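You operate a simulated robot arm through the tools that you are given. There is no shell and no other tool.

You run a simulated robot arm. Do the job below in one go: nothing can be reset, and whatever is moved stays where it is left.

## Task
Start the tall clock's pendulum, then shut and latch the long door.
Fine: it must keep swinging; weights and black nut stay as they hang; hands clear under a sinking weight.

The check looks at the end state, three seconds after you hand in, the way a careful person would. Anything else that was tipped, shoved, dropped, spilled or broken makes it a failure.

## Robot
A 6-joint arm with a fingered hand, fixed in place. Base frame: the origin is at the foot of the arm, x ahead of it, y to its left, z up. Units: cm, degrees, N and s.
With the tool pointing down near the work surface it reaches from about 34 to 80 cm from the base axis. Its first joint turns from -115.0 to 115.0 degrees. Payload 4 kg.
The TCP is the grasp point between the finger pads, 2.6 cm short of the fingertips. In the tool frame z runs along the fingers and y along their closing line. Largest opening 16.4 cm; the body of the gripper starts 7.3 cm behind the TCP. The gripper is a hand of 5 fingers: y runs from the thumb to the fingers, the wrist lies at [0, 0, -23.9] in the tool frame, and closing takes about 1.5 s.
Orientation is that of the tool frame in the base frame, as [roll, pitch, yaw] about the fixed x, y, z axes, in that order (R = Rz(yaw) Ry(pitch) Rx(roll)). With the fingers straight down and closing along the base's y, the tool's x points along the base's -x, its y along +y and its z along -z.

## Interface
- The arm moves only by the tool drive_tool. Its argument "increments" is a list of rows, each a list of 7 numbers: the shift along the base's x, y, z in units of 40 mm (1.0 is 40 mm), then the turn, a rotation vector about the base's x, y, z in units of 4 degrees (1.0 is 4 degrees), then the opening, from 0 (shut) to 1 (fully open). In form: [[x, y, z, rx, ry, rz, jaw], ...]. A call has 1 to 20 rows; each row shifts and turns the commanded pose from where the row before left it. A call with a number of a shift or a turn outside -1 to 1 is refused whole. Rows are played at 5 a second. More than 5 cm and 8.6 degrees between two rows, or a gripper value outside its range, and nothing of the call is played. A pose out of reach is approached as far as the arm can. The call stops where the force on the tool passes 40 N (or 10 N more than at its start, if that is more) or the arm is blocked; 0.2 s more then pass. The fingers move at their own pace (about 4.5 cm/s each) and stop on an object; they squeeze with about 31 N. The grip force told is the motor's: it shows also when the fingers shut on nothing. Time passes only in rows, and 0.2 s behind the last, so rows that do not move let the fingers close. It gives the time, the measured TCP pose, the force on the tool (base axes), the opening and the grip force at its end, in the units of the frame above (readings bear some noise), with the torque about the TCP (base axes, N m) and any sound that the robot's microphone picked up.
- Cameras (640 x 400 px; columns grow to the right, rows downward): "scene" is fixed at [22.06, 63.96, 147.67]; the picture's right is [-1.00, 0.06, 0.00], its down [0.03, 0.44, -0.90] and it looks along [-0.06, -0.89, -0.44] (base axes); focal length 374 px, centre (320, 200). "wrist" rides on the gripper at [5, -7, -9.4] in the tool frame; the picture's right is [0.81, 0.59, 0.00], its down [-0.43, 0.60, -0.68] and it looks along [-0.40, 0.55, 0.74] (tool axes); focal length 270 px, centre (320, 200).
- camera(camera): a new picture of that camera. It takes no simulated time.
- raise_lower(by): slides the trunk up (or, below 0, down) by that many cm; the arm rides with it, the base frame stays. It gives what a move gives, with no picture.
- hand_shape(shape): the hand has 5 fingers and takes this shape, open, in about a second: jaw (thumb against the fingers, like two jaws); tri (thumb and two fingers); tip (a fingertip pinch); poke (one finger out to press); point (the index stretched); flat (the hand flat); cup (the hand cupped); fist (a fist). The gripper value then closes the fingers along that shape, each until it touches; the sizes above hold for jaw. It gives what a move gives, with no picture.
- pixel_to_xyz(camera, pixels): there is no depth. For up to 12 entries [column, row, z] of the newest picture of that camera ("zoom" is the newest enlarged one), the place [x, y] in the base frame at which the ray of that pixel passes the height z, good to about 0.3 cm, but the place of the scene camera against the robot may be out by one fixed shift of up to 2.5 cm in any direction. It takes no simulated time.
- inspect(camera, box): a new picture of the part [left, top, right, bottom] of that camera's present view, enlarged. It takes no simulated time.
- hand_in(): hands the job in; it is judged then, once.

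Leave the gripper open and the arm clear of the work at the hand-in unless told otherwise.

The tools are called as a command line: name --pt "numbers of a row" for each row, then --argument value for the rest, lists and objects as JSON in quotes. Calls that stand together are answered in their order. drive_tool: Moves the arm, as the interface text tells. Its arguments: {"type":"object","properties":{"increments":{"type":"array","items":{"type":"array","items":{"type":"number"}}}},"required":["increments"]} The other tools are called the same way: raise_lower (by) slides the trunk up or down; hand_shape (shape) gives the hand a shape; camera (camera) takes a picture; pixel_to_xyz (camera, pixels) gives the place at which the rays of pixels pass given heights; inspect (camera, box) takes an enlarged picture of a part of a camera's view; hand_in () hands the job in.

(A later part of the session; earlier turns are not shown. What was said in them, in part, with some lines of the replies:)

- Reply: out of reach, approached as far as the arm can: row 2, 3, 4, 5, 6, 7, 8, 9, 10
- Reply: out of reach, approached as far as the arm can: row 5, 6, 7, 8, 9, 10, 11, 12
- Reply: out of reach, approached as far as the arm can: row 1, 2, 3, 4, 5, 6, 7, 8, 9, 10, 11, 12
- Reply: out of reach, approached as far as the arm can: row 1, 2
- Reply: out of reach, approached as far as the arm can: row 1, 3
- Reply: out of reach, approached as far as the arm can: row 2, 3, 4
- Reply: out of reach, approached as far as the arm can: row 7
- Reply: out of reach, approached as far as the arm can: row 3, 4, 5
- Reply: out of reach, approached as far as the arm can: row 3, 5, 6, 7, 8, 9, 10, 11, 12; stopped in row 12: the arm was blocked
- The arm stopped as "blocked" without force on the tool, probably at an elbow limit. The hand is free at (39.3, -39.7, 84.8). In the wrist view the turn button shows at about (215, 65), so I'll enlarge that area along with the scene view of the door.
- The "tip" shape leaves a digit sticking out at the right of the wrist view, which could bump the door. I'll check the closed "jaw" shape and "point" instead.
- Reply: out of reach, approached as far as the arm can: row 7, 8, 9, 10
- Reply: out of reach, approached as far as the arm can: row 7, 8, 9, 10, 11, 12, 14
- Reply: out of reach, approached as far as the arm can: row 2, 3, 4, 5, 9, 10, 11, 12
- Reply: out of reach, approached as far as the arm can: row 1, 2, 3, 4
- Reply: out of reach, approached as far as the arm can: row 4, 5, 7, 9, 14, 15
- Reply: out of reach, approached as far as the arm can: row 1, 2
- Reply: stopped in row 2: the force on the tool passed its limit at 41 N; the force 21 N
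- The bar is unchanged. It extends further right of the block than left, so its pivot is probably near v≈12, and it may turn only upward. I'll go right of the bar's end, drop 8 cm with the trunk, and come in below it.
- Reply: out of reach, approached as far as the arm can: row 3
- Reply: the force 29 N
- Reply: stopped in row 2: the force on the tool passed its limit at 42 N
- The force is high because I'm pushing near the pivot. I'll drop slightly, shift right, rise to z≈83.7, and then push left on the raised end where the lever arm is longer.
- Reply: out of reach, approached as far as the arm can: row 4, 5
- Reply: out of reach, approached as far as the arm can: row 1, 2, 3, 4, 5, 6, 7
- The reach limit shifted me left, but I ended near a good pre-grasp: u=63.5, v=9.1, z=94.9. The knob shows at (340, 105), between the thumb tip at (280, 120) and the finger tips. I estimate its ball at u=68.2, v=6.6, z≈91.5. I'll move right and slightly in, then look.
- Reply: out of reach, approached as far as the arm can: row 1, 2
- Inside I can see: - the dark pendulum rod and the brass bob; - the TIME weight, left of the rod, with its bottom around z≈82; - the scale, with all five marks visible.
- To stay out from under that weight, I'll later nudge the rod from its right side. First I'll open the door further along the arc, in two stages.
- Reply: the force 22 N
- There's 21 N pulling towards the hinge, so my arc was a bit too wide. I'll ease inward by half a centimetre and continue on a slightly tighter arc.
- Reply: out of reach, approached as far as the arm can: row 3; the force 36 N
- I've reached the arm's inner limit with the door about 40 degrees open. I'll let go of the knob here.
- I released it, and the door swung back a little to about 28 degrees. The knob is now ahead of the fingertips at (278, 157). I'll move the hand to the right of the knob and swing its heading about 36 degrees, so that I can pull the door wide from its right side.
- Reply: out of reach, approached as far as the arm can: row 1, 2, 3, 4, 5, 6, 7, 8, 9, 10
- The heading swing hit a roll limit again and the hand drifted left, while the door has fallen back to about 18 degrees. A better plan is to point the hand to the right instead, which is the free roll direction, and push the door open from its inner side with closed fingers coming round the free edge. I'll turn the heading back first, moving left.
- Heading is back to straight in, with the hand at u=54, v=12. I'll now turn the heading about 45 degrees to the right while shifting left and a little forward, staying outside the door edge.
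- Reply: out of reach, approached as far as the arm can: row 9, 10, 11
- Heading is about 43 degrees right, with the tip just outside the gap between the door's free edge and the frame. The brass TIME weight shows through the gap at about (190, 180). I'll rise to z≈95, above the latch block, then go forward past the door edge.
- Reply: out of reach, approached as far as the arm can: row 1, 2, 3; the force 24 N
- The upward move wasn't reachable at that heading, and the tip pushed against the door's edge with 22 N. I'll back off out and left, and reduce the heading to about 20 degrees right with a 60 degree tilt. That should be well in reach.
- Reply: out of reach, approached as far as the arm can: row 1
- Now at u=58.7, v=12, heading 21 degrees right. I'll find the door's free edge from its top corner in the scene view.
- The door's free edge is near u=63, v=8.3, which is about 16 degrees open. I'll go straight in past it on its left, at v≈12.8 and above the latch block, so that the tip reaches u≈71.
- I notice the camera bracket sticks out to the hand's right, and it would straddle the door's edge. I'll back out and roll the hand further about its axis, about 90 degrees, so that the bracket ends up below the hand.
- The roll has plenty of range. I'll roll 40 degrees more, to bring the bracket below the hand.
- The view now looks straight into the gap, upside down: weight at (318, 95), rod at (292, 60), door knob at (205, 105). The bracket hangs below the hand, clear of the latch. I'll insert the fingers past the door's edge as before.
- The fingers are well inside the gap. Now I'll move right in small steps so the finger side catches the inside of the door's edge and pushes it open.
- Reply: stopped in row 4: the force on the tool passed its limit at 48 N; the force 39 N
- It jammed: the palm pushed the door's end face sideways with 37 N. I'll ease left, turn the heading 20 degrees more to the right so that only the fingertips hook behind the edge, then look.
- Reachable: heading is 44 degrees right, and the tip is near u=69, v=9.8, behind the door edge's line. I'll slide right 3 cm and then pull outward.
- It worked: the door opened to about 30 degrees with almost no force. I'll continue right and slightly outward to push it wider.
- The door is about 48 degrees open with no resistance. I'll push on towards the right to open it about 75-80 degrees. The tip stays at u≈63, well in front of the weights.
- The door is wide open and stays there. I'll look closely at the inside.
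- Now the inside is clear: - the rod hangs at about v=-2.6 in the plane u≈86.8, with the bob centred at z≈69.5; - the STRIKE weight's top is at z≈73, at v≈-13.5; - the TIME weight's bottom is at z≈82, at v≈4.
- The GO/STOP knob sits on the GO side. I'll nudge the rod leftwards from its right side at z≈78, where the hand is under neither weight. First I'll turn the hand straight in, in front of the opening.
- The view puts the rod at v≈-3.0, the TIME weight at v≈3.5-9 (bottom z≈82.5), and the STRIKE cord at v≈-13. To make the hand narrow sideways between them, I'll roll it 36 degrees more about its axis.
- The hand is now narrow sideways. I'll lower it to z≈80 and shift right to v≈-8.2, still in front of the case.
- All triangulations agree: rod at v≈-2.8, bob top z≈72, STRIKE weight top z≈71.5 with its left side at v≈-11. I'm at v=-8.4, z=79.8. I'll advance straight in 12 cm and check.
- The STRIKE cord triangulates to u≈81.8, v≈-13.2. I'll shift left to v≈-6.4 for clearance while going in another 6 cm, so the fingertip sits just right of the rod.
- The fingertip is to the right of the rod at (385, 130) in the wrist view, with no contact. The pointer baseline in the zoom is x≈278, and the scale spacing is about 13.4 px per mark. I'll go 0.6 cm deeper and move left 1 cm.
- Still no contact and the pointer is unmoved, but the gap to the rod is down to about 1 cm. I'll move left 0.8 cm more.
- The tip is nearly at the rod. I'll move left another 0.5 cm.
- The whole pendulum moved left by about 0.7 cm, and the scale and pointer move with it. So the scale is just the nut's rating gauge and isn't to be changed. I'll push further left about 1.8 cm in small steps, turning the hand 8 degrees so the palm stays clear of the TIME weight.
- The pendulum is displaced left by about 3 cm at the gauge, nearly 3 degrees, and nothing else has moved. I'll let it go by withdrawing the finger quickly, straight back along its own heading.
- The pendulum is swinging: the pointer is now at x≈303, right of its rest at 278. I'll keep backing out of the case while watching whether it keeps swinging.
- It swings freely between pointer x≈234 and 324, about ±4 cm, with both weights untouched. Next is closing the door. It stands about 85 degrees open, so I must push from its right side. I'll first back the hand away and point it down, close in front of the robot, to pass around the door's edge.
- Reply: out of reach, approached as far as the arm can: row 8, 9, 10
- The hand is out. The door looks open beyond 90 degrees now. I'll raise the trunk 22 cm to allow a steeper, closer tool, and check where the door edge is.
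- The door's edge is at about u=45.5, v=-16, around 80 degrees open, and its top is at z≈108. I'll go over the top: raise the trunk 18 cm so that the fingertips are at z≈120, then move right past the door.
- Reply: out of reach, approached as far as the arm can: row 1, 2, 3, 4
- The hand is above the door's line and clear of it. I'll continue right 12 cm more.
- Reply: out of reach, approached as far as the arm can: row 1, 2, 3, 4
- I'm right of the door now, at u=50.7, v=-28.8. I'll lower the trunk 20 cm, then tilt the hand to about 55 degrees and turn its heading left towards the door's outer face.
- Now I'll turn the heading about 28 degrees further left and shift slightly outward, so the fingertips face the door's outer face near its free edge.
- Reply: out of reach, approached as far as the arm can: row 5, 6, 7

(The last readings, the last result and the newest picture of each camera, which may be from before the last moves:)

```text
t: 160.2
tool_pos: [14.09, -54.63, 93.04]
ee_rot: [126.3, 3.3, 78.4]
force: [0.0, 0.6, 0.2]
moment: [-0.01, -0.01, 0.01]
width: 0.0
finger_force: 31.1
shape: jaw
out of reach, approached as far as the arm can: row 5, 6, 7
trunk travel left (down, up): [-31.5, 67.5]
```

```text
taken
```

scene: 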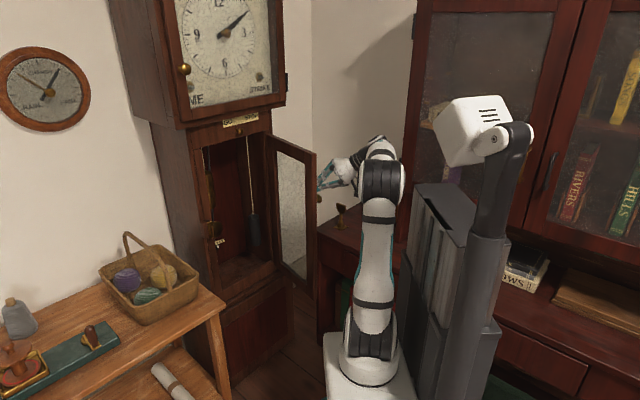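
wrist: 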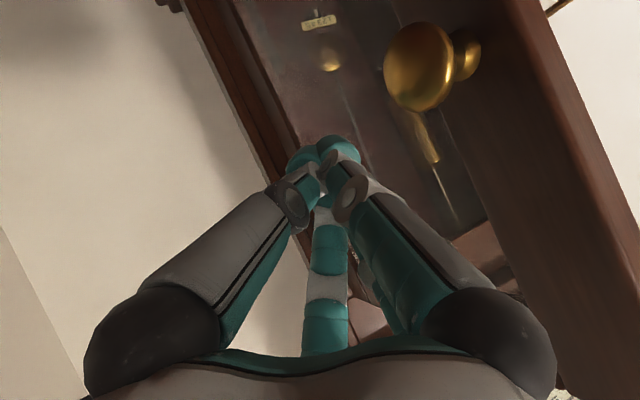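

The extra heading is at the wrist's sideways limit, and the knob is at (420, 65), just left of the fingers. I'll raise the trunk 8 cm to be above the knob, ease the heading back 20 degrees and move outward towards the door's wooden stile.

raise_lower --by 8

drive_tool --pt "-0.25 -0.05 0 0 0 -1 0" --pt "-0.25 0 0 0 0 -1 0" --pt "-0.2 0.15 0 0 0 -1 0" --pt "-0.15 0.18 0 0 0 -1 0" --pt "-0.15 0.18 0 0 0 -1 0" --pt "-0.1 0.12 0 0 0 0 0"

camera --camera "wrist"

inspect --camera "scene" --box '[230, 110, 400, 260]'

```text
t: 161.4
tool_pos: [14.03, -54.71, 100.97]
ee_rot: [126.3, 3.1, 78.4]
force: [-0.6, 0.0, -0.9]
moment: [-0.03, 0.0, -0.02]
width: 0.0
finger_force: 30.8
shape: jaw
trunk travel left (down, up): [-39.5, 59.5]
```

```text
t: 162.8
tool_pos: [9.63, -52.29, 100.95]
ee_rot: [126.4, 3.0, 58.3]
force: [0.5, -0.4, -0.1]
moment: [-0.01, 0.01, 0.0]
width: 0.02
finger_force: 31.4
shape: jaw
trunk travel left (down, up): [-39.5, 59.5]
```

```text
taken
```

wrist: 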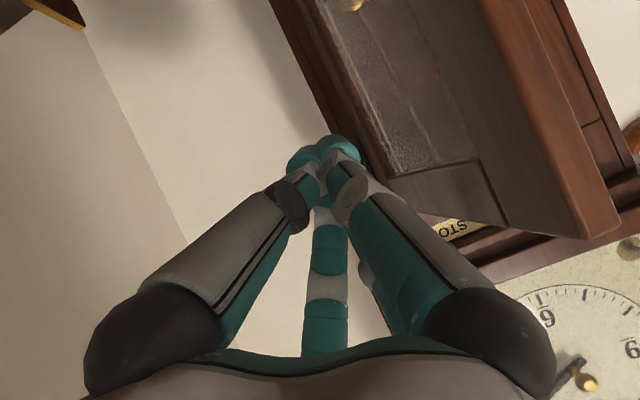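

```text
2.67 times, centred on (315, 185) of scene
```

zoom: 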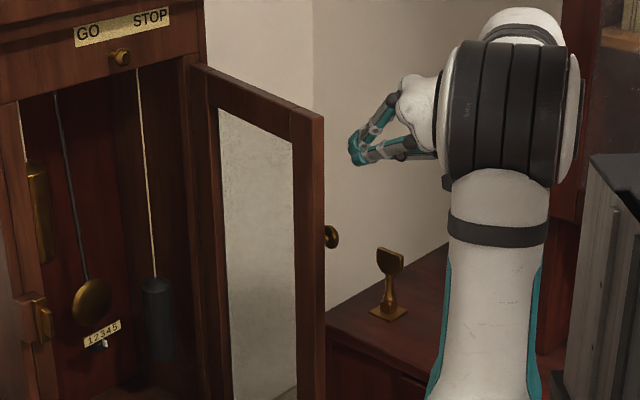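

The pendulum is still swinging in the background. I'm right of the door at u=46.7, v=-25.4, z=101. I'll push on the door's wooden top rail (z≈102-108), so I'll go to u≈52, z≈106.5 and then push left towards the rail.

drive_tool --pt "0.625 -0.394 0.69 0 0 0 0" --pt "0.625 -0.394 0.69 0 0 0 0" --pt "0.343 0.224 0 0 0 0 0" --pt "0.343 0.224 0 0 0 0 0"

camera --camera "wrist"

inspect --camera "scene" --box '[200, 110, 370, 260]'

```text
t: 163.8
tool_pos: [17.1, -53.65, 106.52]
ee_rot: [126.4, 3.1, 58.4]
force: [0.5, -0.4, -1.0]
moment: [-0.03, 0.04, 0.05]
width: 0.0
finger_force: 31.1
shape: jaw
trunk travel left (down, up): [-39.5, 59.5]
```

```text
taken
```

wrist: 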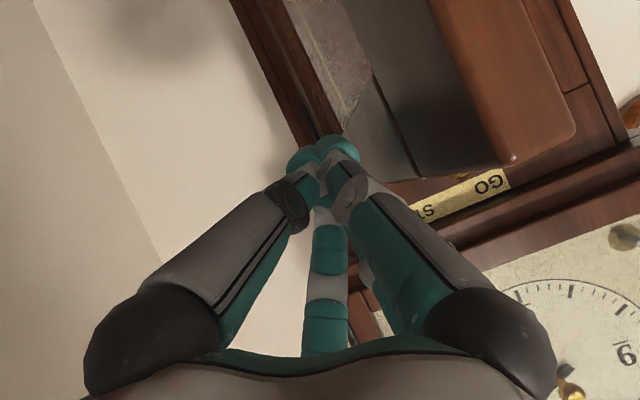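

```text
2.67 times, centred on (285, 185) of scene
```

zoom: 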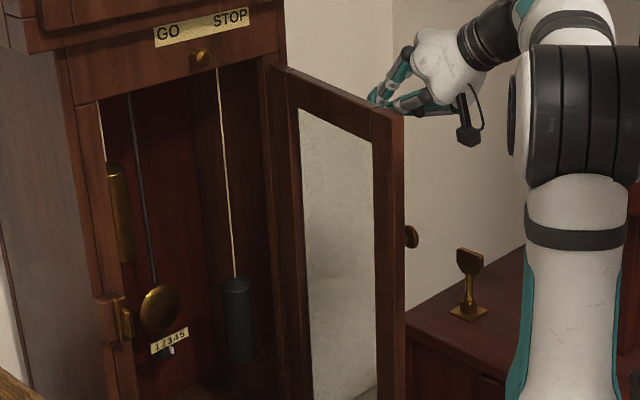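

The fingertip is just behind the door's top rail. I'll lower 1.5 cm for a sure contact and push left along the closing arc.

drive_tool --pt "0 0 -0.38 0 0 0 0" --pt "0.2 0.16 0 0 0 0 0" --pt "0.3 0.22 0 0 0 0 0" --pt "0.35 0.22 0 0 0 0 0" --pt "0.35 0.2 0 0 0 0 0"

camera --camera "wrist"

inspect --camera "scene" --box '[200, 110, 370, 260]'

```text
t: 165.0
tool_pos: [22.22, -50.55, 104.91]
ee_rot: [126.2, 3.1, 58.5]
force: [0.4, -0.2, 0.3]
moment: [-0.01, 0.0, 0.01]
width: 0.0
finger_force: 30.3
shape: jaw
trunk travel left (down, up): [-39.5, 59.5]
```

```text
taken
```

wrist: 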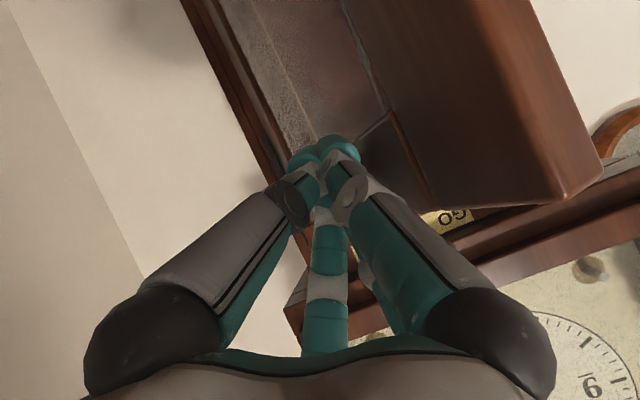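

```text
2.67 times, centred on (285, 185) of scene
```

zoom: 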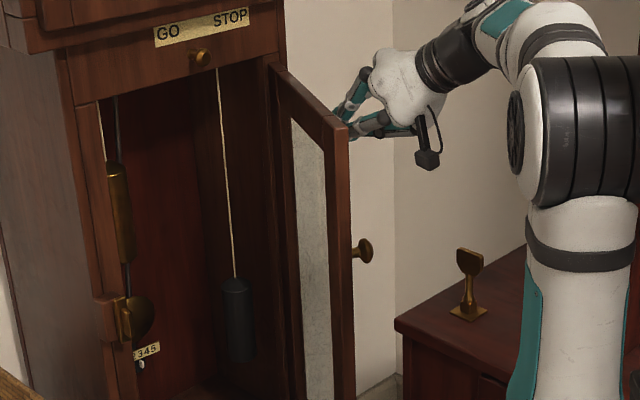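

The door follows, now about 60 degrees. I'll continue along the arc towards 20-25 degrees.

drive_tool --pt "0.37 0.022 0 0 0 0 0" --pt "0.37 0.022 0 0 0 0 0" --pt "0.37 0.022 0 0 0 0 0" --pt "0.3 0.02 0 0 0 0 0" --pt "0.3 -0.06 0 0 0 0 0" --pt "0.3 -0.06 0 0 0 0 0" --pt "0.3 -0.06 0 0 0 0 0"

camera --camera "wrist"

camera --camera "scene"

```text
t: 166.6
tool_pos: [31.42, -50.87, 105.16]
ee_rot: [126.2, 3.2, 58.4]
force: [-0.6, 0.1, -0.3]
moment: [-0.03, 0.01, 0.02]
width: 0.01
finger_force: 30.6
shape: jaw
trunk travel left (down, up): [-39.5, 59.5]
```

```text
taken
```

wrist: 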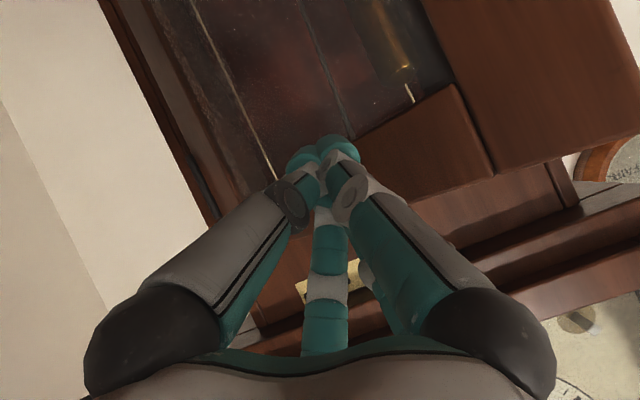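

```text
taken
```

scene: 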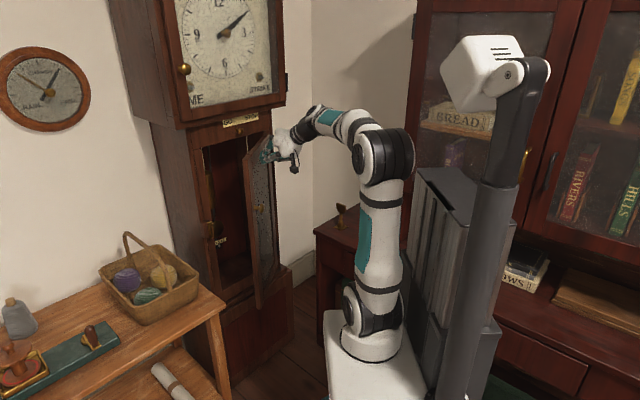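

The door is at about 30 degrees. I'll continue gently towards closed, straightening the heading as I go and watching the force.

drive_tool --pt "0.34 -0.06 0 0 0 -0.6 0" --pt "0.34 -0.06 0 0 0 -0.6 0" --pt "0.35 -0.215 0 0 0 -0.6 0" --pt "0.35 -0.215 0 0 0 -0.6 0"

camera --camera "wrist"

inspect --camera "scene" --box '[180, 100, 300, 240]'

```text
t: 167.6
tool_pos: [37.03, -53.1, 104.92]
ee_rot: [126.2, 3.1, 48.7]
force: [-0.6, 0.2, 0.1]
moment: [0.04, -0.01, 0.02]
width: 0.0
finger_force: 30.8
shape: jaw
trunk travel left (down, up): [-39.5, 59.5]
```

```text
taken
```

wrist: 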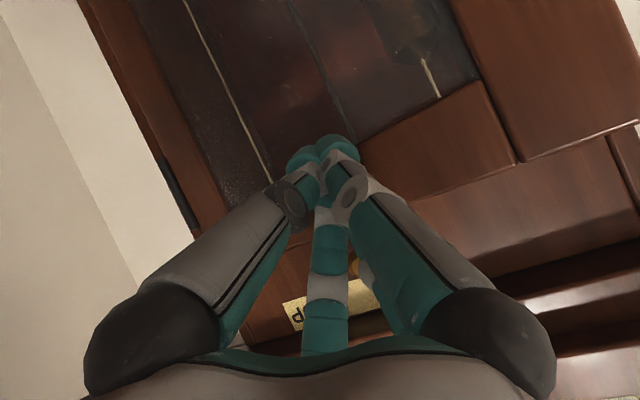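

```text
2.86 times, centred on (240, 170) of scene
```

zoom: 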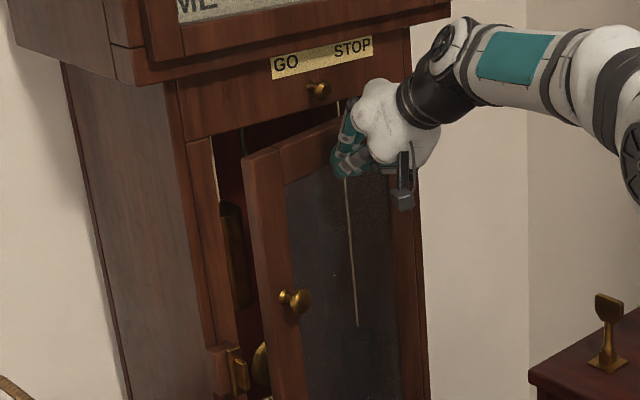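

The door is about 15 degrees open, and the hand is still 3+ cm clear of the GO/STOP knob. I'll push the last few centimetres slowly.

drive_tool --pt "0.13 -0.12 -0.05 0 0 0 0" --pt "0.13 -0.12 -0.05 0 0 0 0" --pt "0.13 -0.12 -0.05 0 0 0 0" --pt "0.13 -0.12 -0.05 0 0 0 0"

inspect --camera "scene" --box '[180, 100, 300, 240]'

camera --camera "wrist"

```text
t: 168.6
tool_pos: [39.0, -54.99, 104.25]
ee_rot: [126.3, 3.1, 48.8]
force: [-0.3, 0.3, -0.2]
moment: [-0.02, 0.01, 0.0]
width: 0.0
finger_force: 30.7
shape: jaw
trunk travel left (down, up): [-39.5, 59.5]
```

```text
2.86 times, centred on (240, 170) of scene
```

zoom: 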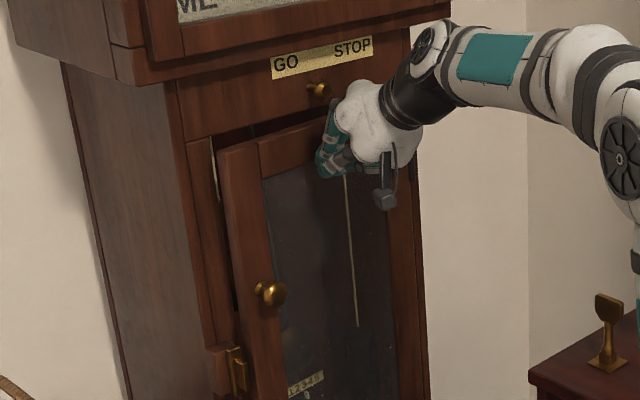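

```text
taken
```

wrist: 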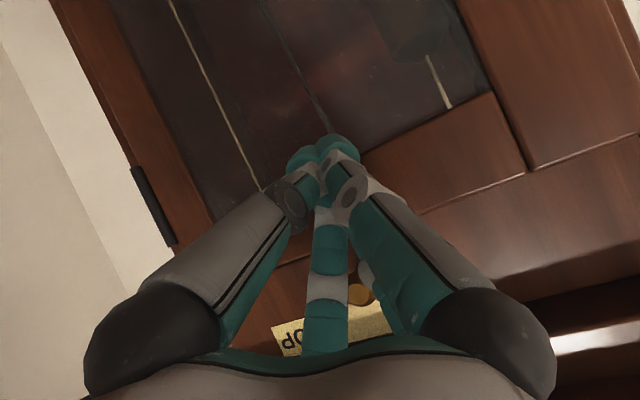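

The door is nearly shut, about 5 degrees. To stay away from the GO/STOP knob I'll finish on the door's left stile, above its own knob. I'll back off 4 cm, move left and down to v≈5, z≈98.5.

drive_tool --pt "-0.63 0.78 0 0 0 0 0" --pt "0.62 0.5 -0.48 0 0 0 0" --pt "0.62 0.5 -0.48 0 0 0 0" --pt "0.62 0.5 -0.48 0 0 0 0"

camera --camera "wrist"

inspect --camera "scene" --box '[180, 120, 300, 260]'

```text
t: 169.6
tool_pos: [43.92, -45.8, 98.44]
ee_rot: [126.2, 3.1, 48.8]
force: [0.1, 1.0, 0.0]
moment: [-0.03, -0.03, -0.01]
width: 0.03
finger_force: 30.5
shape: jaw
trunk travel left (down, up): [-39.5, 59.5]
```

```text
taken
```

wrist: 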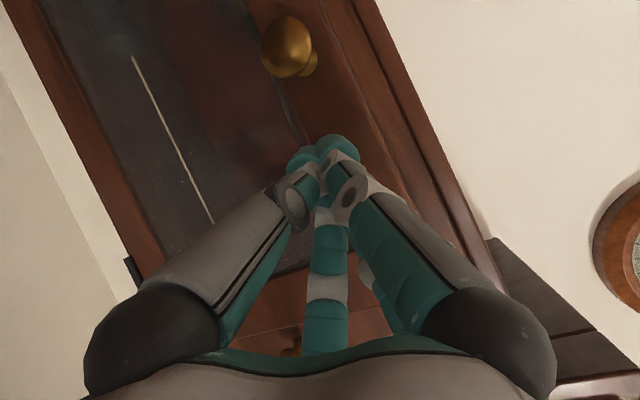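

```text
2.86 times, centred on (240, 190) of scene
```

zoom: 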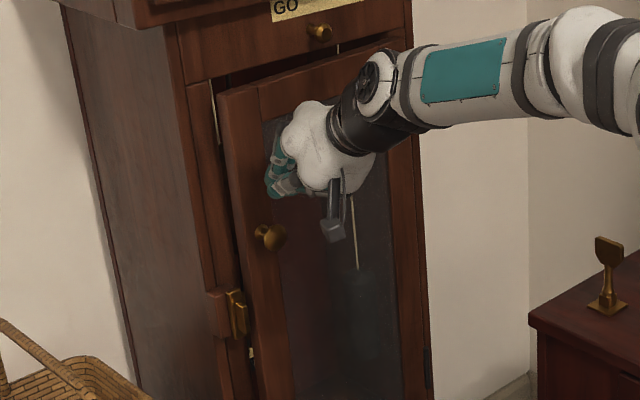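

The fingertips face the door's stile above its knob at (290, 45). I'll push straight in, slowly, until the door meets its frame.

drive_tool --pt "0.12 -0.148 0 0 0 0 0" --pt "0.12 -0.148 0 0 0 0 0" --pt "0.12 -0.148 0 0 0 0 0" --pt "0.08 -0.1 0 0 0 0 0" --pt "0.08 -0.1 0 0 0 0 0" --pt "0.05 -0.06 0 0 0 0 0"

inspect --camera "scene" --box '[180, 120, 300, 260]'

inspect --camera "scene" --box '[190, 205, 240, 245]'

```text
t: 171.0
tool_pos: [46.23, -48.71, 98.35]
ee_rot: [126.3, 3.1, 48.8]
force: [0.0, 0.2, 0.1]
moment: [0.0, -0.01, -0.01]
width: 0.02
finger_force: 31.2
shape: jaw
trunk travel left (down, up): [-39.5, 59.5]
```

```text
2.86 times, centred on (240, 190) of scene
```

zoom: 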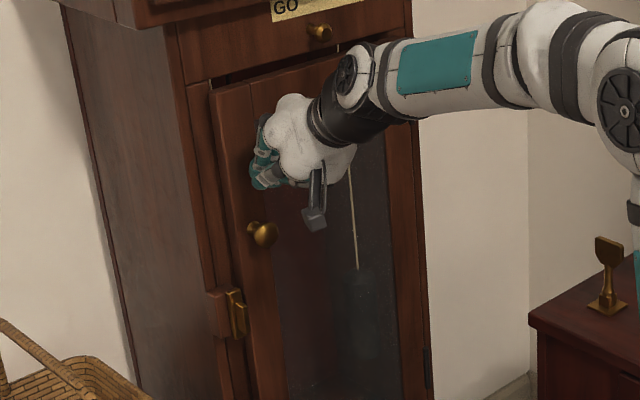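

```text
10.00 times, centred on (215, 225) of scene
```

zoom: 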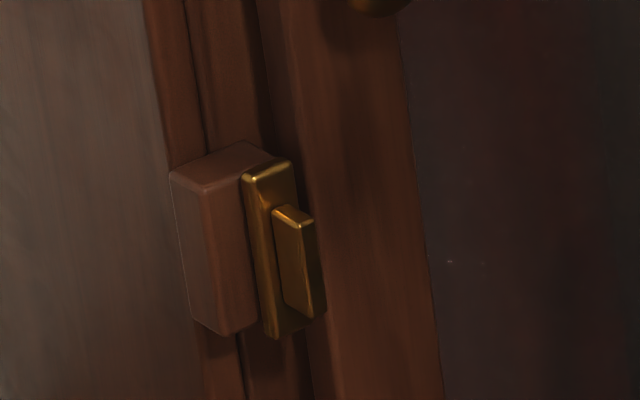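

The door is almost shut: its stile's inner edge is about 1.5 px right of where it was when closed. I'll press a bit more until force shows.

drive_tool --pt "0.06 -0.075 0 0 0 0 0" --pt "0.06 -0.075 0 0 0 0 0" --pt "0.06 -0.075 0 0 0 0 0" --pt "0.06 -0.075 0 0 0 0 0"

inspect --camera "scene" --box '[190, 205, 240, 245]'

```text
t: 172.0
tool_pos: [46.81, -49.82, 98.7]
ee_rot: [126.2, 3.0, 48.7]
force: [-23.9, 18.1, 5.5]
moment: [0.01, -0.02, 0.09]
width: 0.01
finger_force: 31.3
shape: jaw
trunk travel left (down, up): [-39.5, 59.5]
```

```text
10.00 times, centred on (215, 225) of scene
```

zoom: 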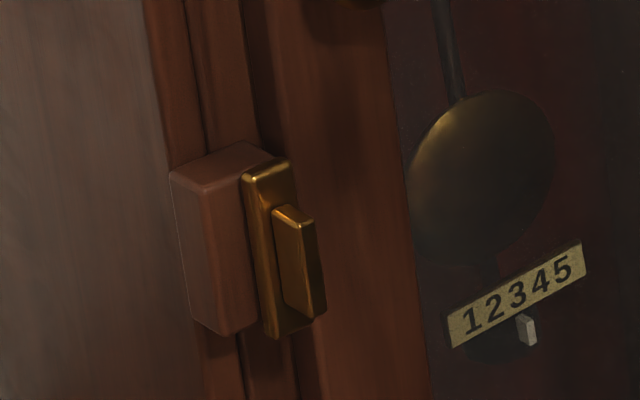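

The door is fully shut: the stile's edge is back at its closed position, with 30 N contact. The pendulum still swings behind the glass. Now I'll back off and move to the left of the turn button.

drive_tool --pt "-0.3 0.37 0 0 0 0 0" --pt "-0.4 0.5 0 0 0 0 0" --pt "0.51 0.8 0 0 0 0 0" --pt "0.51 0.8 0 0 0 0 0" --pt "0.51 0.8 0 0 0 0 0"

raise_lower --by -13

camera --camera "wrist"

inspect --camera "scene" --box '[180, 120, 300, 260]'

```text
t: 173.2
tool_pos: [50.46, -36.78, 98.59]
ee_rot: [126.1, 3.0, 48.8]
force: [-0.5, 0.4, 0.4]
moment: [-0.01, -0.02, 0.01]
width: 0.0
finger_force: 30.8
shape: jaw
trunk travel left (down, up): [-39.5, 59.5]
```

```text
t: 174.8
tool_pos: [50.41, -36.94, 85.47]
ee_rot: [126.2, 3.1, 48.8]
force: [0.4, 0.2, 0.4]
moment: [0.02, -0.02, 0.04]
width: 0.0
finger_force: 30.9
shape: jaw
trunk travel left (down, up): [-26.5, 72.5]
```

```text
taken
```

wrist: 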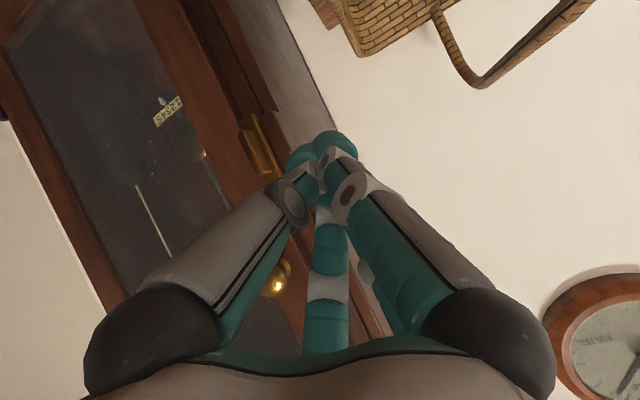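

```text
2.86 times, centred on (240, 190) of scene
```

zoom: 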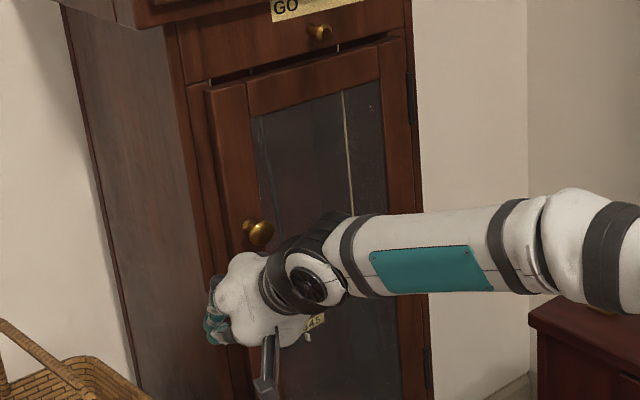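

inspect --camera "wrist" --box '[200, 80, 340, 200]'

inspect --camera "scene" --box '[190, 130, 270, 250]'

```text
3.33 times, centred on (270, 140) of wrist
```

zoom: 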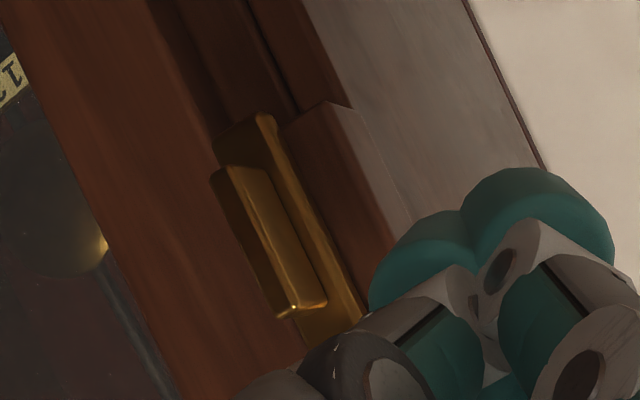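

```text
3.33 times, centred on (230, 190) of scene
```

zoom: 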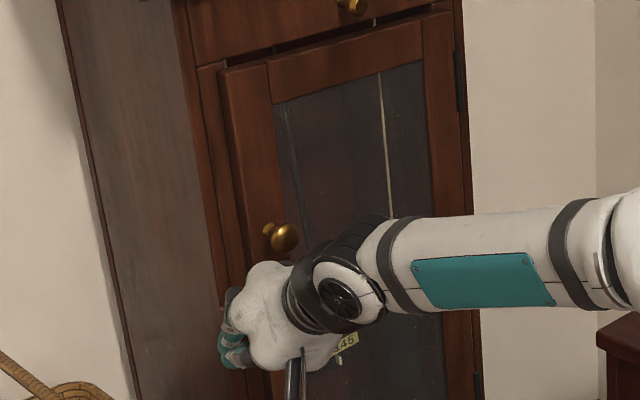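

The bar hangs vertically at v≈11.4, z≈77-83, and the door is shut. I'll turn the heading slightly right, go to v≈15, z≈84, and advance so that the tip is beside the bar's upper end.

drive_tool --pt "-0.02 -0.02 -0.09 0 0 -1 0" --pt "-0.02 -0.02 -0.09 0 0 -1 0" --pt "-0.02 -0.02 -0.09 0 0 -1 0" --pt "-0.02 -0.02 -0.09 0 0 -1 0" --pt "0.31 -0.383 0 0 0 0 0" --pt "0.31 -0.383 0 0 0 0 0" --pt "0.31 -0.383 0 0 0 0 0"

camera --camera "wrist"

inspect --camera "scene" --box '[185, 190, 255, 250]'

```text
t: 176.4
tool_pos: [54.05, -41.76, 84.06]
ee_rot: [126.3, 3.1, 32.8]
force: [0.6, -0.4, 0.7]
moment: [0.02, -0.02, -0.02]
width: 0.0
finger_force: 31.4
shape: jaw
trunk travel left (down, up): [-26.5, 72.5]
```

```text
taken
```

wrist: 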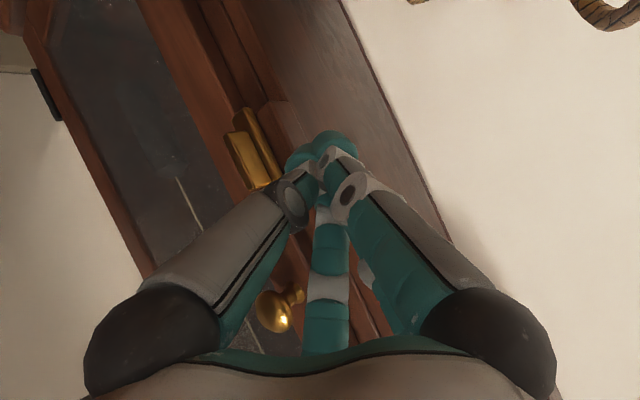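

```text
6.67 times, centred on (220, 220) of scene
```

zoom: 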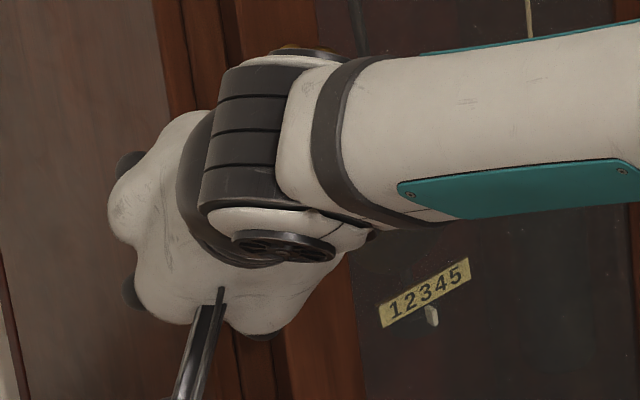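

The tip at (320, 150) is just left of the bar at (260, 150). Now I'll push right in small steps.

drive_tool --pt "-0.14 -0.113 0 0 0 0 0" --pt "-0.14 -0.113 0 0 0 0 0" --pt "-0.14 -0.113 0 0 0 0 0" --pt "-0.14 -0.113 0 0 0 0 0"

camera --camera "wrist"

```text
t: 177.4
tool_pos: [51.68, -43.62, 84.03]
ee_rot: [126.2, 3.2, 32.7]
force: [0.9, -0.2, -0.9]
moment: [-0.02, 0.01, 0.01]
width: 0.0
finger_force: 31.2
shape: jaw
trunk travel left (down, up): [-26.5, 72.5]
```

```text
taken
```

wrist: 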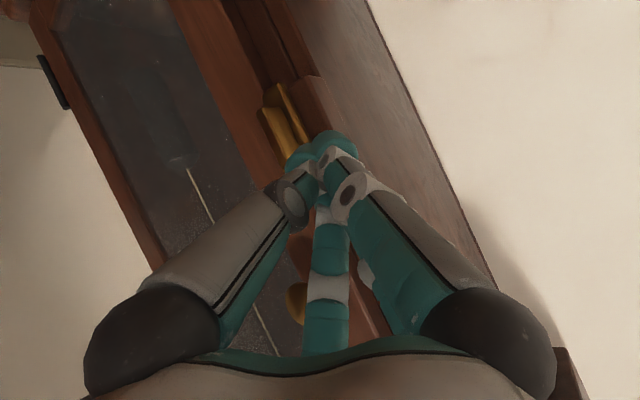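

There's no force, so the tip seems to pass in front of the bar. I'll go back left, 1 cm deeper, and push again.

drive_tool --pt "0.3 0.24 0 0 0 0 0" --pt "0.3 0.24 0 0 0 0 0" --pt "0.16 -0.2 0 0 0 0 0" --pt "-0.14 -0.113 0 0 0 0 0" --pt "-0.14 -0.113 0 0 0 0 0" --pt "-0.14 -0.113 0 0 0 0 0"

camera --camera "wrist"

inspect --camera "wrist" --box '[220, 70, 360, 190]'

```text
t: 178.8
tool_pos: [53.02, -43.87, 84.02]
ee_rot: [126.2, 3.0, 32.7]
force: [0.4, 0.4, -0.1]
moment: [0.0, 0.0, -0.01]
width: 0.01
finger_force: 30.8
shape: jaw
trunk travel left (down, up): [-26.5, 72.5]
```

```text
taken
```

wrist: 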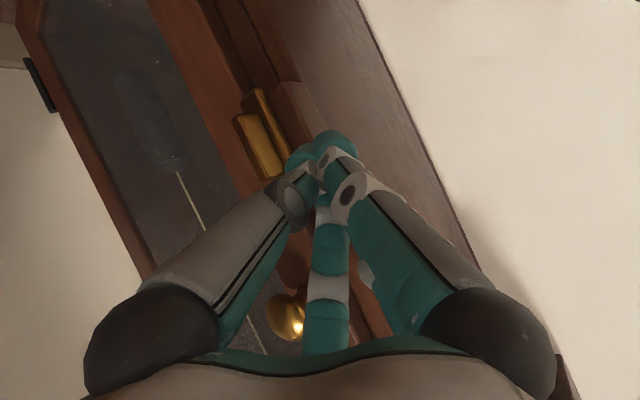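

```text
3.33 times, centred on (290, 130) of wrist
```

zoom: 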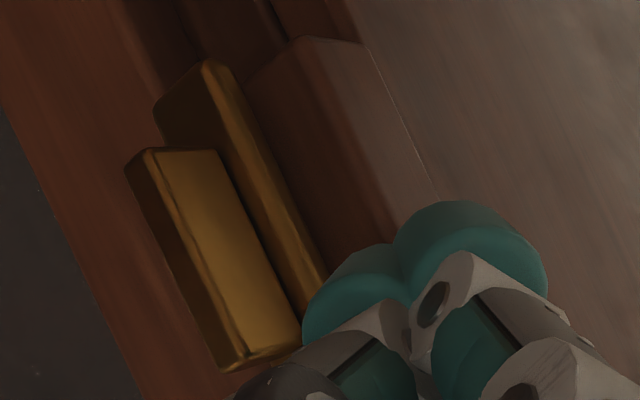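

Now the tip is alongside the bar at the block's face. I'll continue pushing right.

drive_tool --pt "-0.14 -0.113 0 0 0 0 0" --pt "-0.14 -0.113 0 0 0 0 0"

inspect --camera "wrist" --box '[220, 70, 360, 190]'

```text
t: 179.4
tool_pos: [51.79, -44.81, 83.93]
ee_rot: [126.4, 3.2, 32.5]
force: [0.9, 1.2, -0.7]
moment: [-0.1, 0.02, -0.11]
width: 0.0
finger_force: 31.5
shape: jaw
trunk travel left (down, up): [-26.5, 72.5]
```

```text
3.33 times, centred on (290, 130) of wrist
```

zoom: 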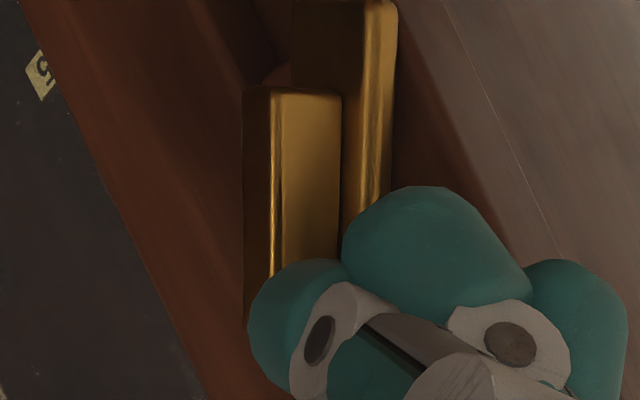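

The bar is turning, about 30 degrees so far. I'll keep pushing right and slightly downward.

drive_tool --pt "-0.14 -0.113 0 0 0 0 0" --pt "-0.14 -0.113 -0.05 0 0 0 0" --pt "-0.14 -0.113 -0.08 0 0 0 0"

inspect --camera "wrist" --box '[220, 70, 360, 190]'

camera --camera "wrist"

```text
t: 180.2
tool_pos: [50.23, -45.93, 83.42]
ee_rot: [126.3, 3.1, 32.7]
force: [-0.7, 0.5, 1.3]
moment: [-0.01, 0.03, -0.02]
width: 0.0
finger_force: 31.4
shape: jaw
trunk travel left (down, up): [-26.5, 72.5]
```

```text
3.33 times, centred on (290, 130) of wrist
```

zoom: 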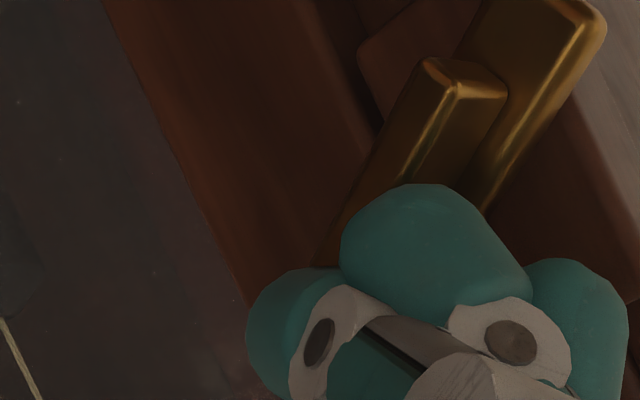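

```text
taken
```

wrist: 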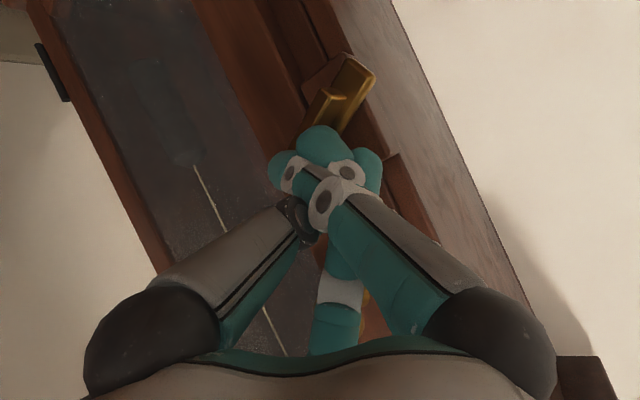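

The bar has turned about 60 degrees. Now I'll push its right end down to bring it fully across the door.

drive_tool --pt "-0.14 -0.113 -0.08 0 0 0 0" --pt "-0.1 -0.08 -0.15 0 0 0 0" --pt "0 0 -0.2 0 0 0 0"

inspect --camera "wrist" --box '[220, 40, 400, 190]'

inspect --camera "scene" --box '[185, 190, 255, 250]'

```text
t: 180.9
tool_pos: [49.38, -46.9, 83.31]
ee_rot: [125.0, 2.7, 33.1]
force: [-3.9, 5.1, 9.8]
moment: [0.19, 0.02, 0.01]
width: 0.02
finger_force: 30.5
shape: jaw
trunk travel left (down, up): [-26.5, 72.5]
stopped in row 3: the force on the tool passed its limit at 45 N (the readings are from after the stop); the commanded pose is now the measured one
```

```text
2.67 times, centred on (310, 115) of wrist
```

zoom: 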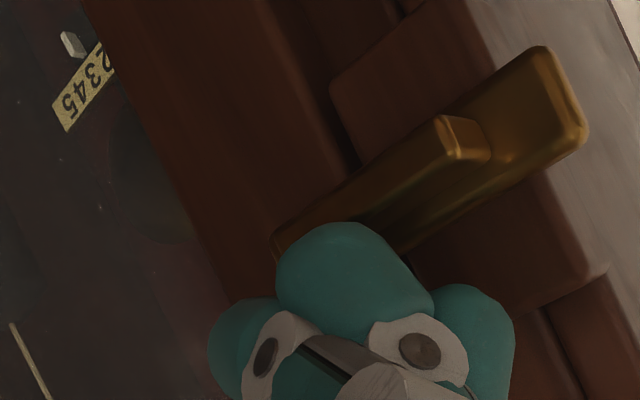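

```text
6.67 times, centred on (220, 220) of scene
```

zoom: 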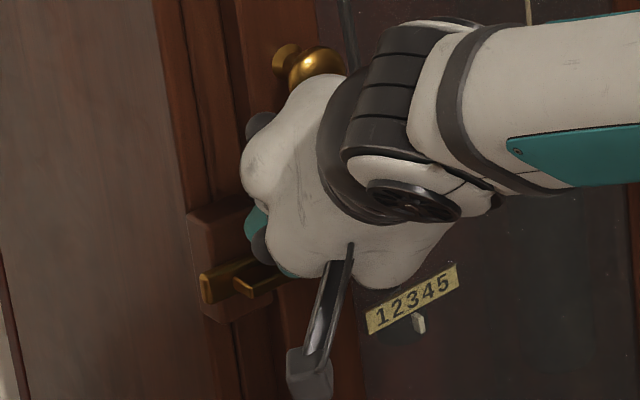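

The bar is horizontal across the door and met its stop at 45 N. I'll lift off slightly, back away to clear, and inspect.

drive_tool --pt "0 0 0.15 0 0 0 0" --pt "-0.1 0.12 0.1 0 0 0 0" --pt "-0.4 0.5 0 0 0 0 0" --pt "-0.5 0.62 0 0 0 0 0" --pt "-0.5 0.62 0 0 0 0 0"

inspect --camera "scene" --box '[185, 190, 255, 250]'

camera --camera "wrist"

camera --camera "scene"

```text
t: 182.1
tool_pos: [43.59, -39.66, 84.05]
ee_rot: [125.4, 2.7, 33.0]
force: [-0.7, 0.1, -1.0]
moment: [-0.03, 0.05, 0.0]
width: 0.02
finger_force: 31.1
shape: jaw
trunk travel left (down, up): [-26.5, 72.5]
```

```text
6.67 times, centred on (220, 220) of scene
```

zoom: 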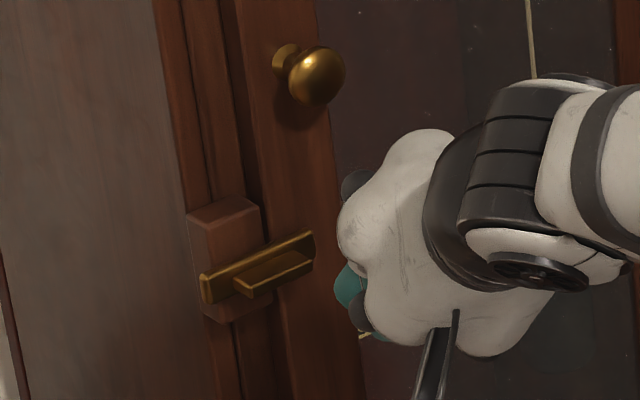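

```text
taken
```

wrist: 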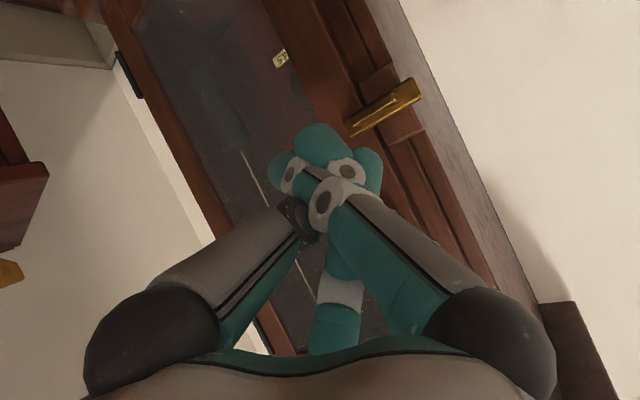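

```text
taken
```

scene: 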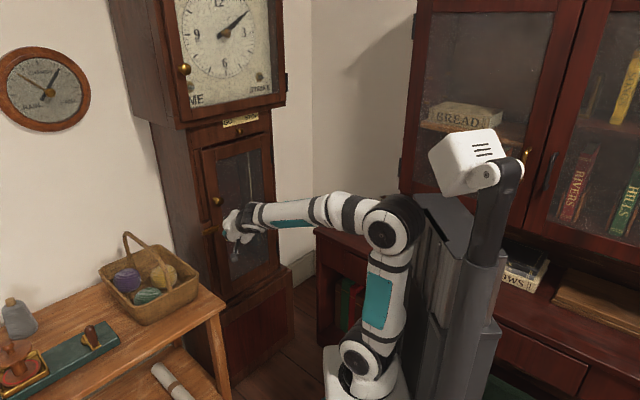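

The button lies across the door again and the door is shut. I'll retract the arm, pointing the hand down and opening it, and then watch the pendulum through the glass.

drive_tool --pt "-0.2 0.3 0.1 0.8 0.48 0 0" --pt "-0.2 0.3 0.1 0.8 0.48 0 0" --pt "-0.15 0.2 0.1 0.8 0.48 0 0.3" --pt "-0.1 0.1 0.1 0.8 0.48 0 0.5" --pt "0 0.1 0 0.8 0.48 0 0.5" --pt "0 0.1 0 0.8 0.48 0 0.5"

camera --camera "scene"

inspect --camera "scene" --box '[200, 185, 270, 255]'

```text
t: 183.5
tool_pos: [40.93, -35.09, 85.67]
ee_rot: [147.6, 1.7, 34.0]
force: [0.5, 0.0, -0.2]
moment: [0.04, -0.01, -0.04]
width: 6.14
finger_force: 0.1
shape: jaw
trunk travel left (down, up): [-26.5, 72.5]
```

```text
taken
```

scene: 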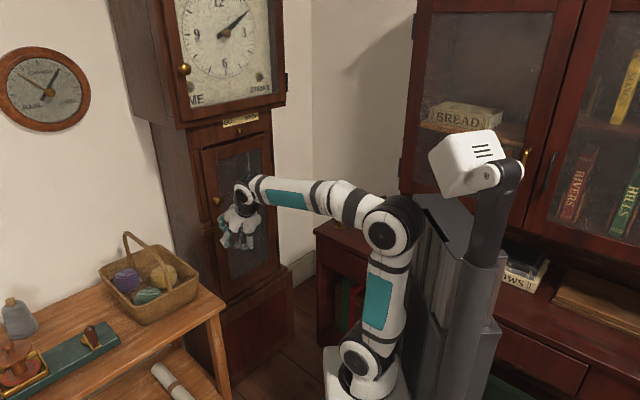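

```text
5.71 times, centred on (235, 220) of scene
```

zoom: 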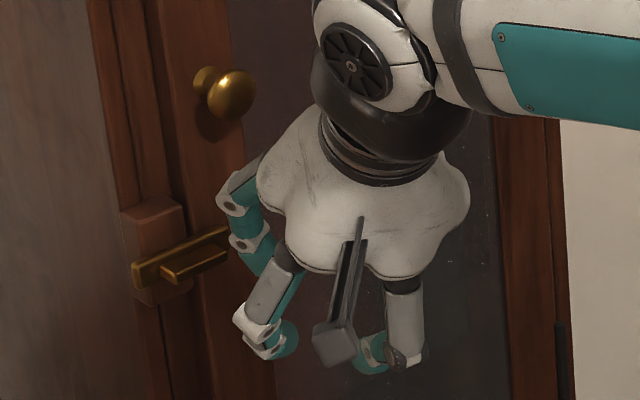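

The hand blocks the view, so I'll raise the trunk 30 cm. The hand stays about 13 cm in front of the hood.

raise_lower --by 30

inspect --camera "scene" --box '[200, 185, 270, 255]'

drive_tool --pt "0 0 0 0 0 0 0.6"

inspect --camera "scene" --box '[200, 185, 270, 255]'

drive_tool --pt "0 0 0 0 0 0 0.6"

inspect --camera "scene" --box '[200, 185, 270, 255]'

drive_tool --pt "0 0 0 0 0 0 0.6"

inspect --camera "scene" --box '[200, 185, 270, 255]'

camera --camera "scene"

```text
t: 186.5
tool_pos: [41.07, -35.05, 115.78]
ee_rot: [147.7, 1.8, 34.0]
force: [-0.8, -0.5, -0.2]
moment: [0.02, 0.01, 0.02]
width: 8.17
finger_force: 0.0
shape: jaw
trunk travel left (down, up): [-56.5, 42.5]
```

```text
5.71 times, centred on (235, 220) of scene
```

zoom: 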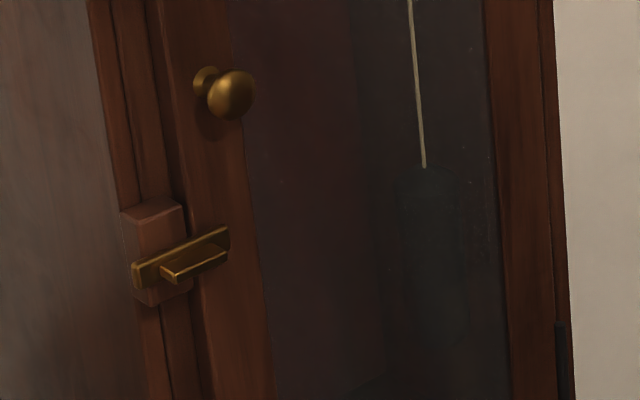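

```text
t: 186.9
tool_pos: [41.01, -35.01, 115.68]
ee_rot: [147.7, 1.7, 34.0]
force: [-0.1, -0.6, 0.7]
moment: [0.01, -0.02, 0.0]
width: 9.78
finger_force: 0.0
shape: jaw
trunk travel left (down, up): [-56.5, 42.5]
```

```text
5.71 times, centred on (235, 220) of scene
```

zoom: 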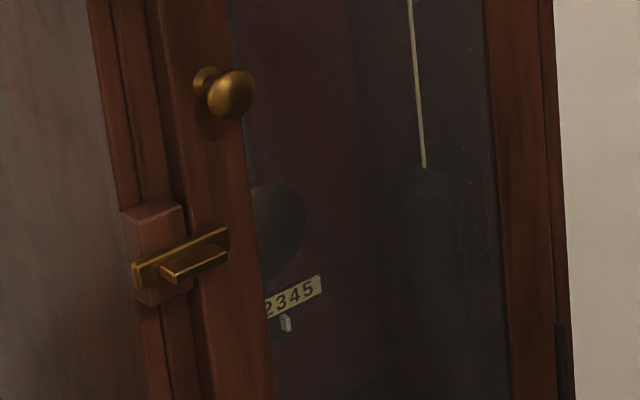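

```text
t: 187.3
tool_pos: [41.01, -35.06, 115.77]
ee_rot: [147.6, 1.7, 33.9]
force: [0.5, 0.1, -0.3]
moment: [-0.01, 0.01, 0.01]
width: 9.77
finger_force: 0.0
shape: jaw
trunk travel left (down, up): [-56.5, 42.5]
```

```text
5.71 times, centred on (235, 220) of scene
```

zoom: 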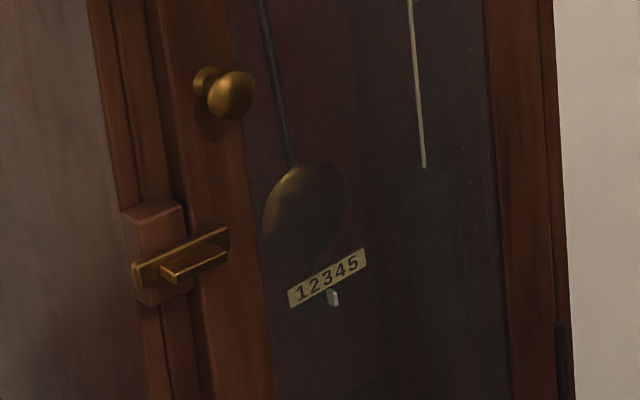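

```text
t: 187.7
tool_pos: [41.05, -35.06, 115.68]
ee_rot: [147.7, 1.7, 34.1]
force: [-0.6, 0.4, -0.1]
moment: [-0.02, -0.04, 0.0]
width: 9.76
finger_force: 0.0
shape: jaw
trunk travel left (down, up): [-56.5, 42.5]
```

```text
5.71 times, centred on (235, 220) of scene
```

zoom: 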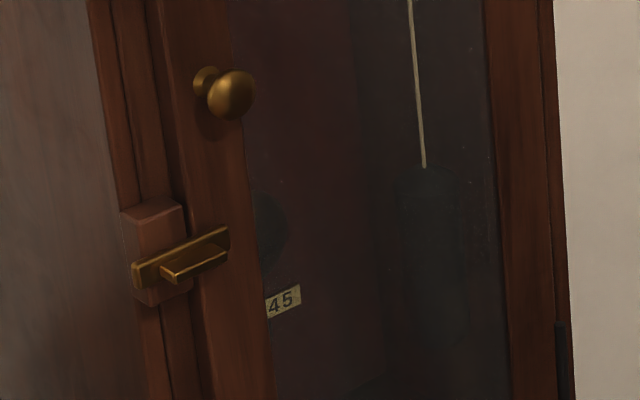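

```text
taken
```

scene: 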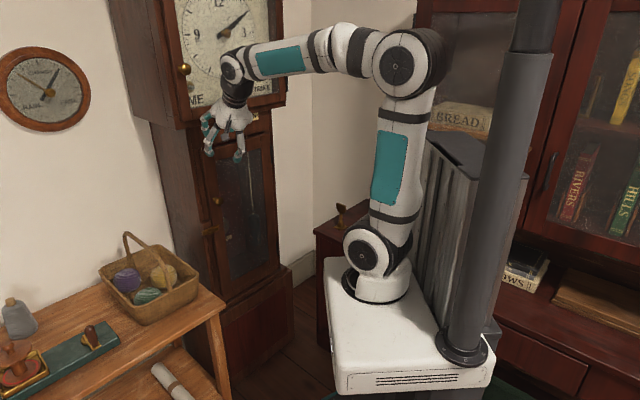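

The pendulum keeps swinging strongly 40 seconds later: the pointer reaches x≈334, slightly wider than before. The door is shut and the button is across it. I'll move the arm further off to the side, open the hand, and do a last check.

drive_tool --pt "-0.5 -0.1 0 0 0 0 0.6" --pt "-0.5 -0.1 0 0 0 0 0.6" --pt "-0.5 -0.1 0 0 0 0 0.6" --pt "-0.5 -0.1 0 0 0 0 0.6" --pt "-0.5 -0.1 0 0 0 0 0.8" --pt "-0.5 -0.1 0 0 0 0 1" --pt "-0.5 -0.1 0 0 0 0 1" --pt "-0.5 -0.1 0 0 0 0 1" --pt "0 0 0 0 0 0 1" --pt "0 0 0 0 0 0 1"

camera --camera "scene"

inspect --camera "scene" --box '[200, 185, 270, 255]'

inspect --camera "scene" --box '[180, 90, 300, 300]'

```text
t: 189.9
tool_pos: [26.67, -41.23, 115.44]
ee_rot: [148.0, 1.7, 34.0]
force: [-0.4, -0.4, -0.6]
moment: [0.01, 0.01, -0.01]
width: 16.4
finger_force: 0.1
shape: jaw
out of reach, approached as far as the arm can: row 4, 5, 6, 7, 8
trunk travel left (down, up): [-56.5, 42.5]
```

```text
taken
```

scene: 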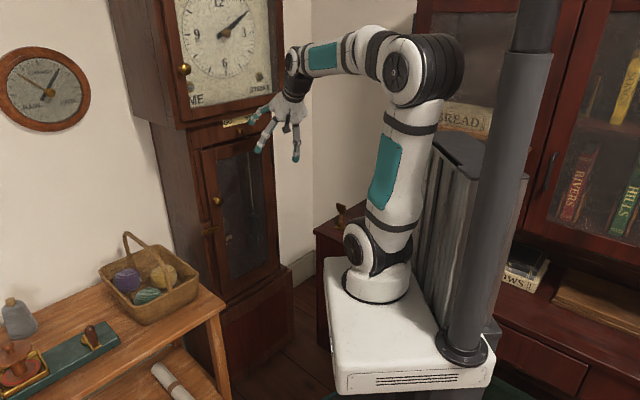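

```text
5.71 times, centred on (235, 220) of scene
```

zoom: 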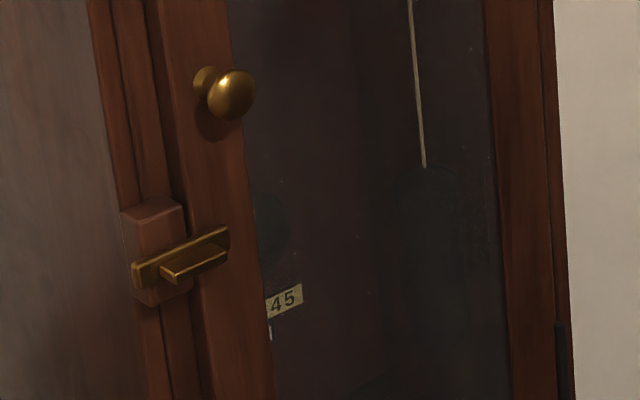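

```text
1.90 times, centred on (240, 195) of scene
```

zoom: 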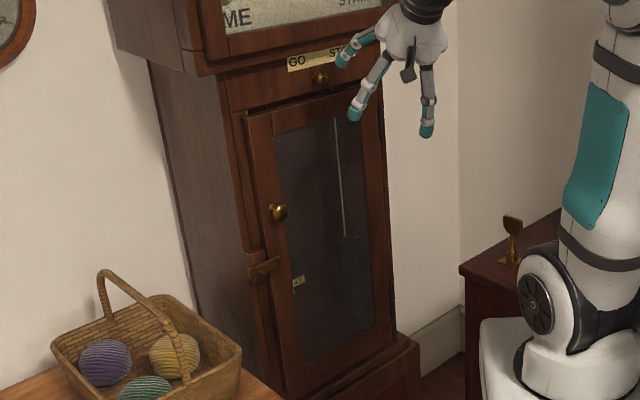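

The final state checks out:
- **Pendulum:** it swings at a growing amplitude, about 57 px now against about 48 px right after release, so the movement is driving it.
- **Door:** shut, with the button across it at its stop.
- **Rest of the scene:** weights, gauge and nut, GO/STOP knob, basket, key and card are all undisturbed.
- **Arm:** clear, with the hand open.

I'm handing in.

hand_in

```text
The job is handed in.
```

The pendulum is swinging, and the long door is shut with its turn button back across it. I handed the job in but have seen no result from the check.

- **Pendulum:** I nudged the rod from its right side at about z=78 and let it go. It was still going 40 seconds later, at an estimated 57 px swing against about 48 px just after release, so the clock seems to be driving it. I heard no ticking through the microphone.
- **Door:** I pushed it home until it met the frame, then turned the button across it until it hit its stop.
- **Left alone:** I touched neither weight nor the black nut. The hand went in between the weights, not under either one. The GO/STOP knob was on the GO side and I didn't move it.
- **Force on the clock:** Early on the hand touched the clock's front with about 7 N. Working the button took up to 45 N, and the hand once jammed against the edge of the open door at 48 N. I saw no marks or shifts afterwards.

The "2:35 MARK 4" card on the cabinet seems to be about the nut's gauge, which swings with the pendulum, so I didn't act on it. The arm is clear of the clock with the hand open.
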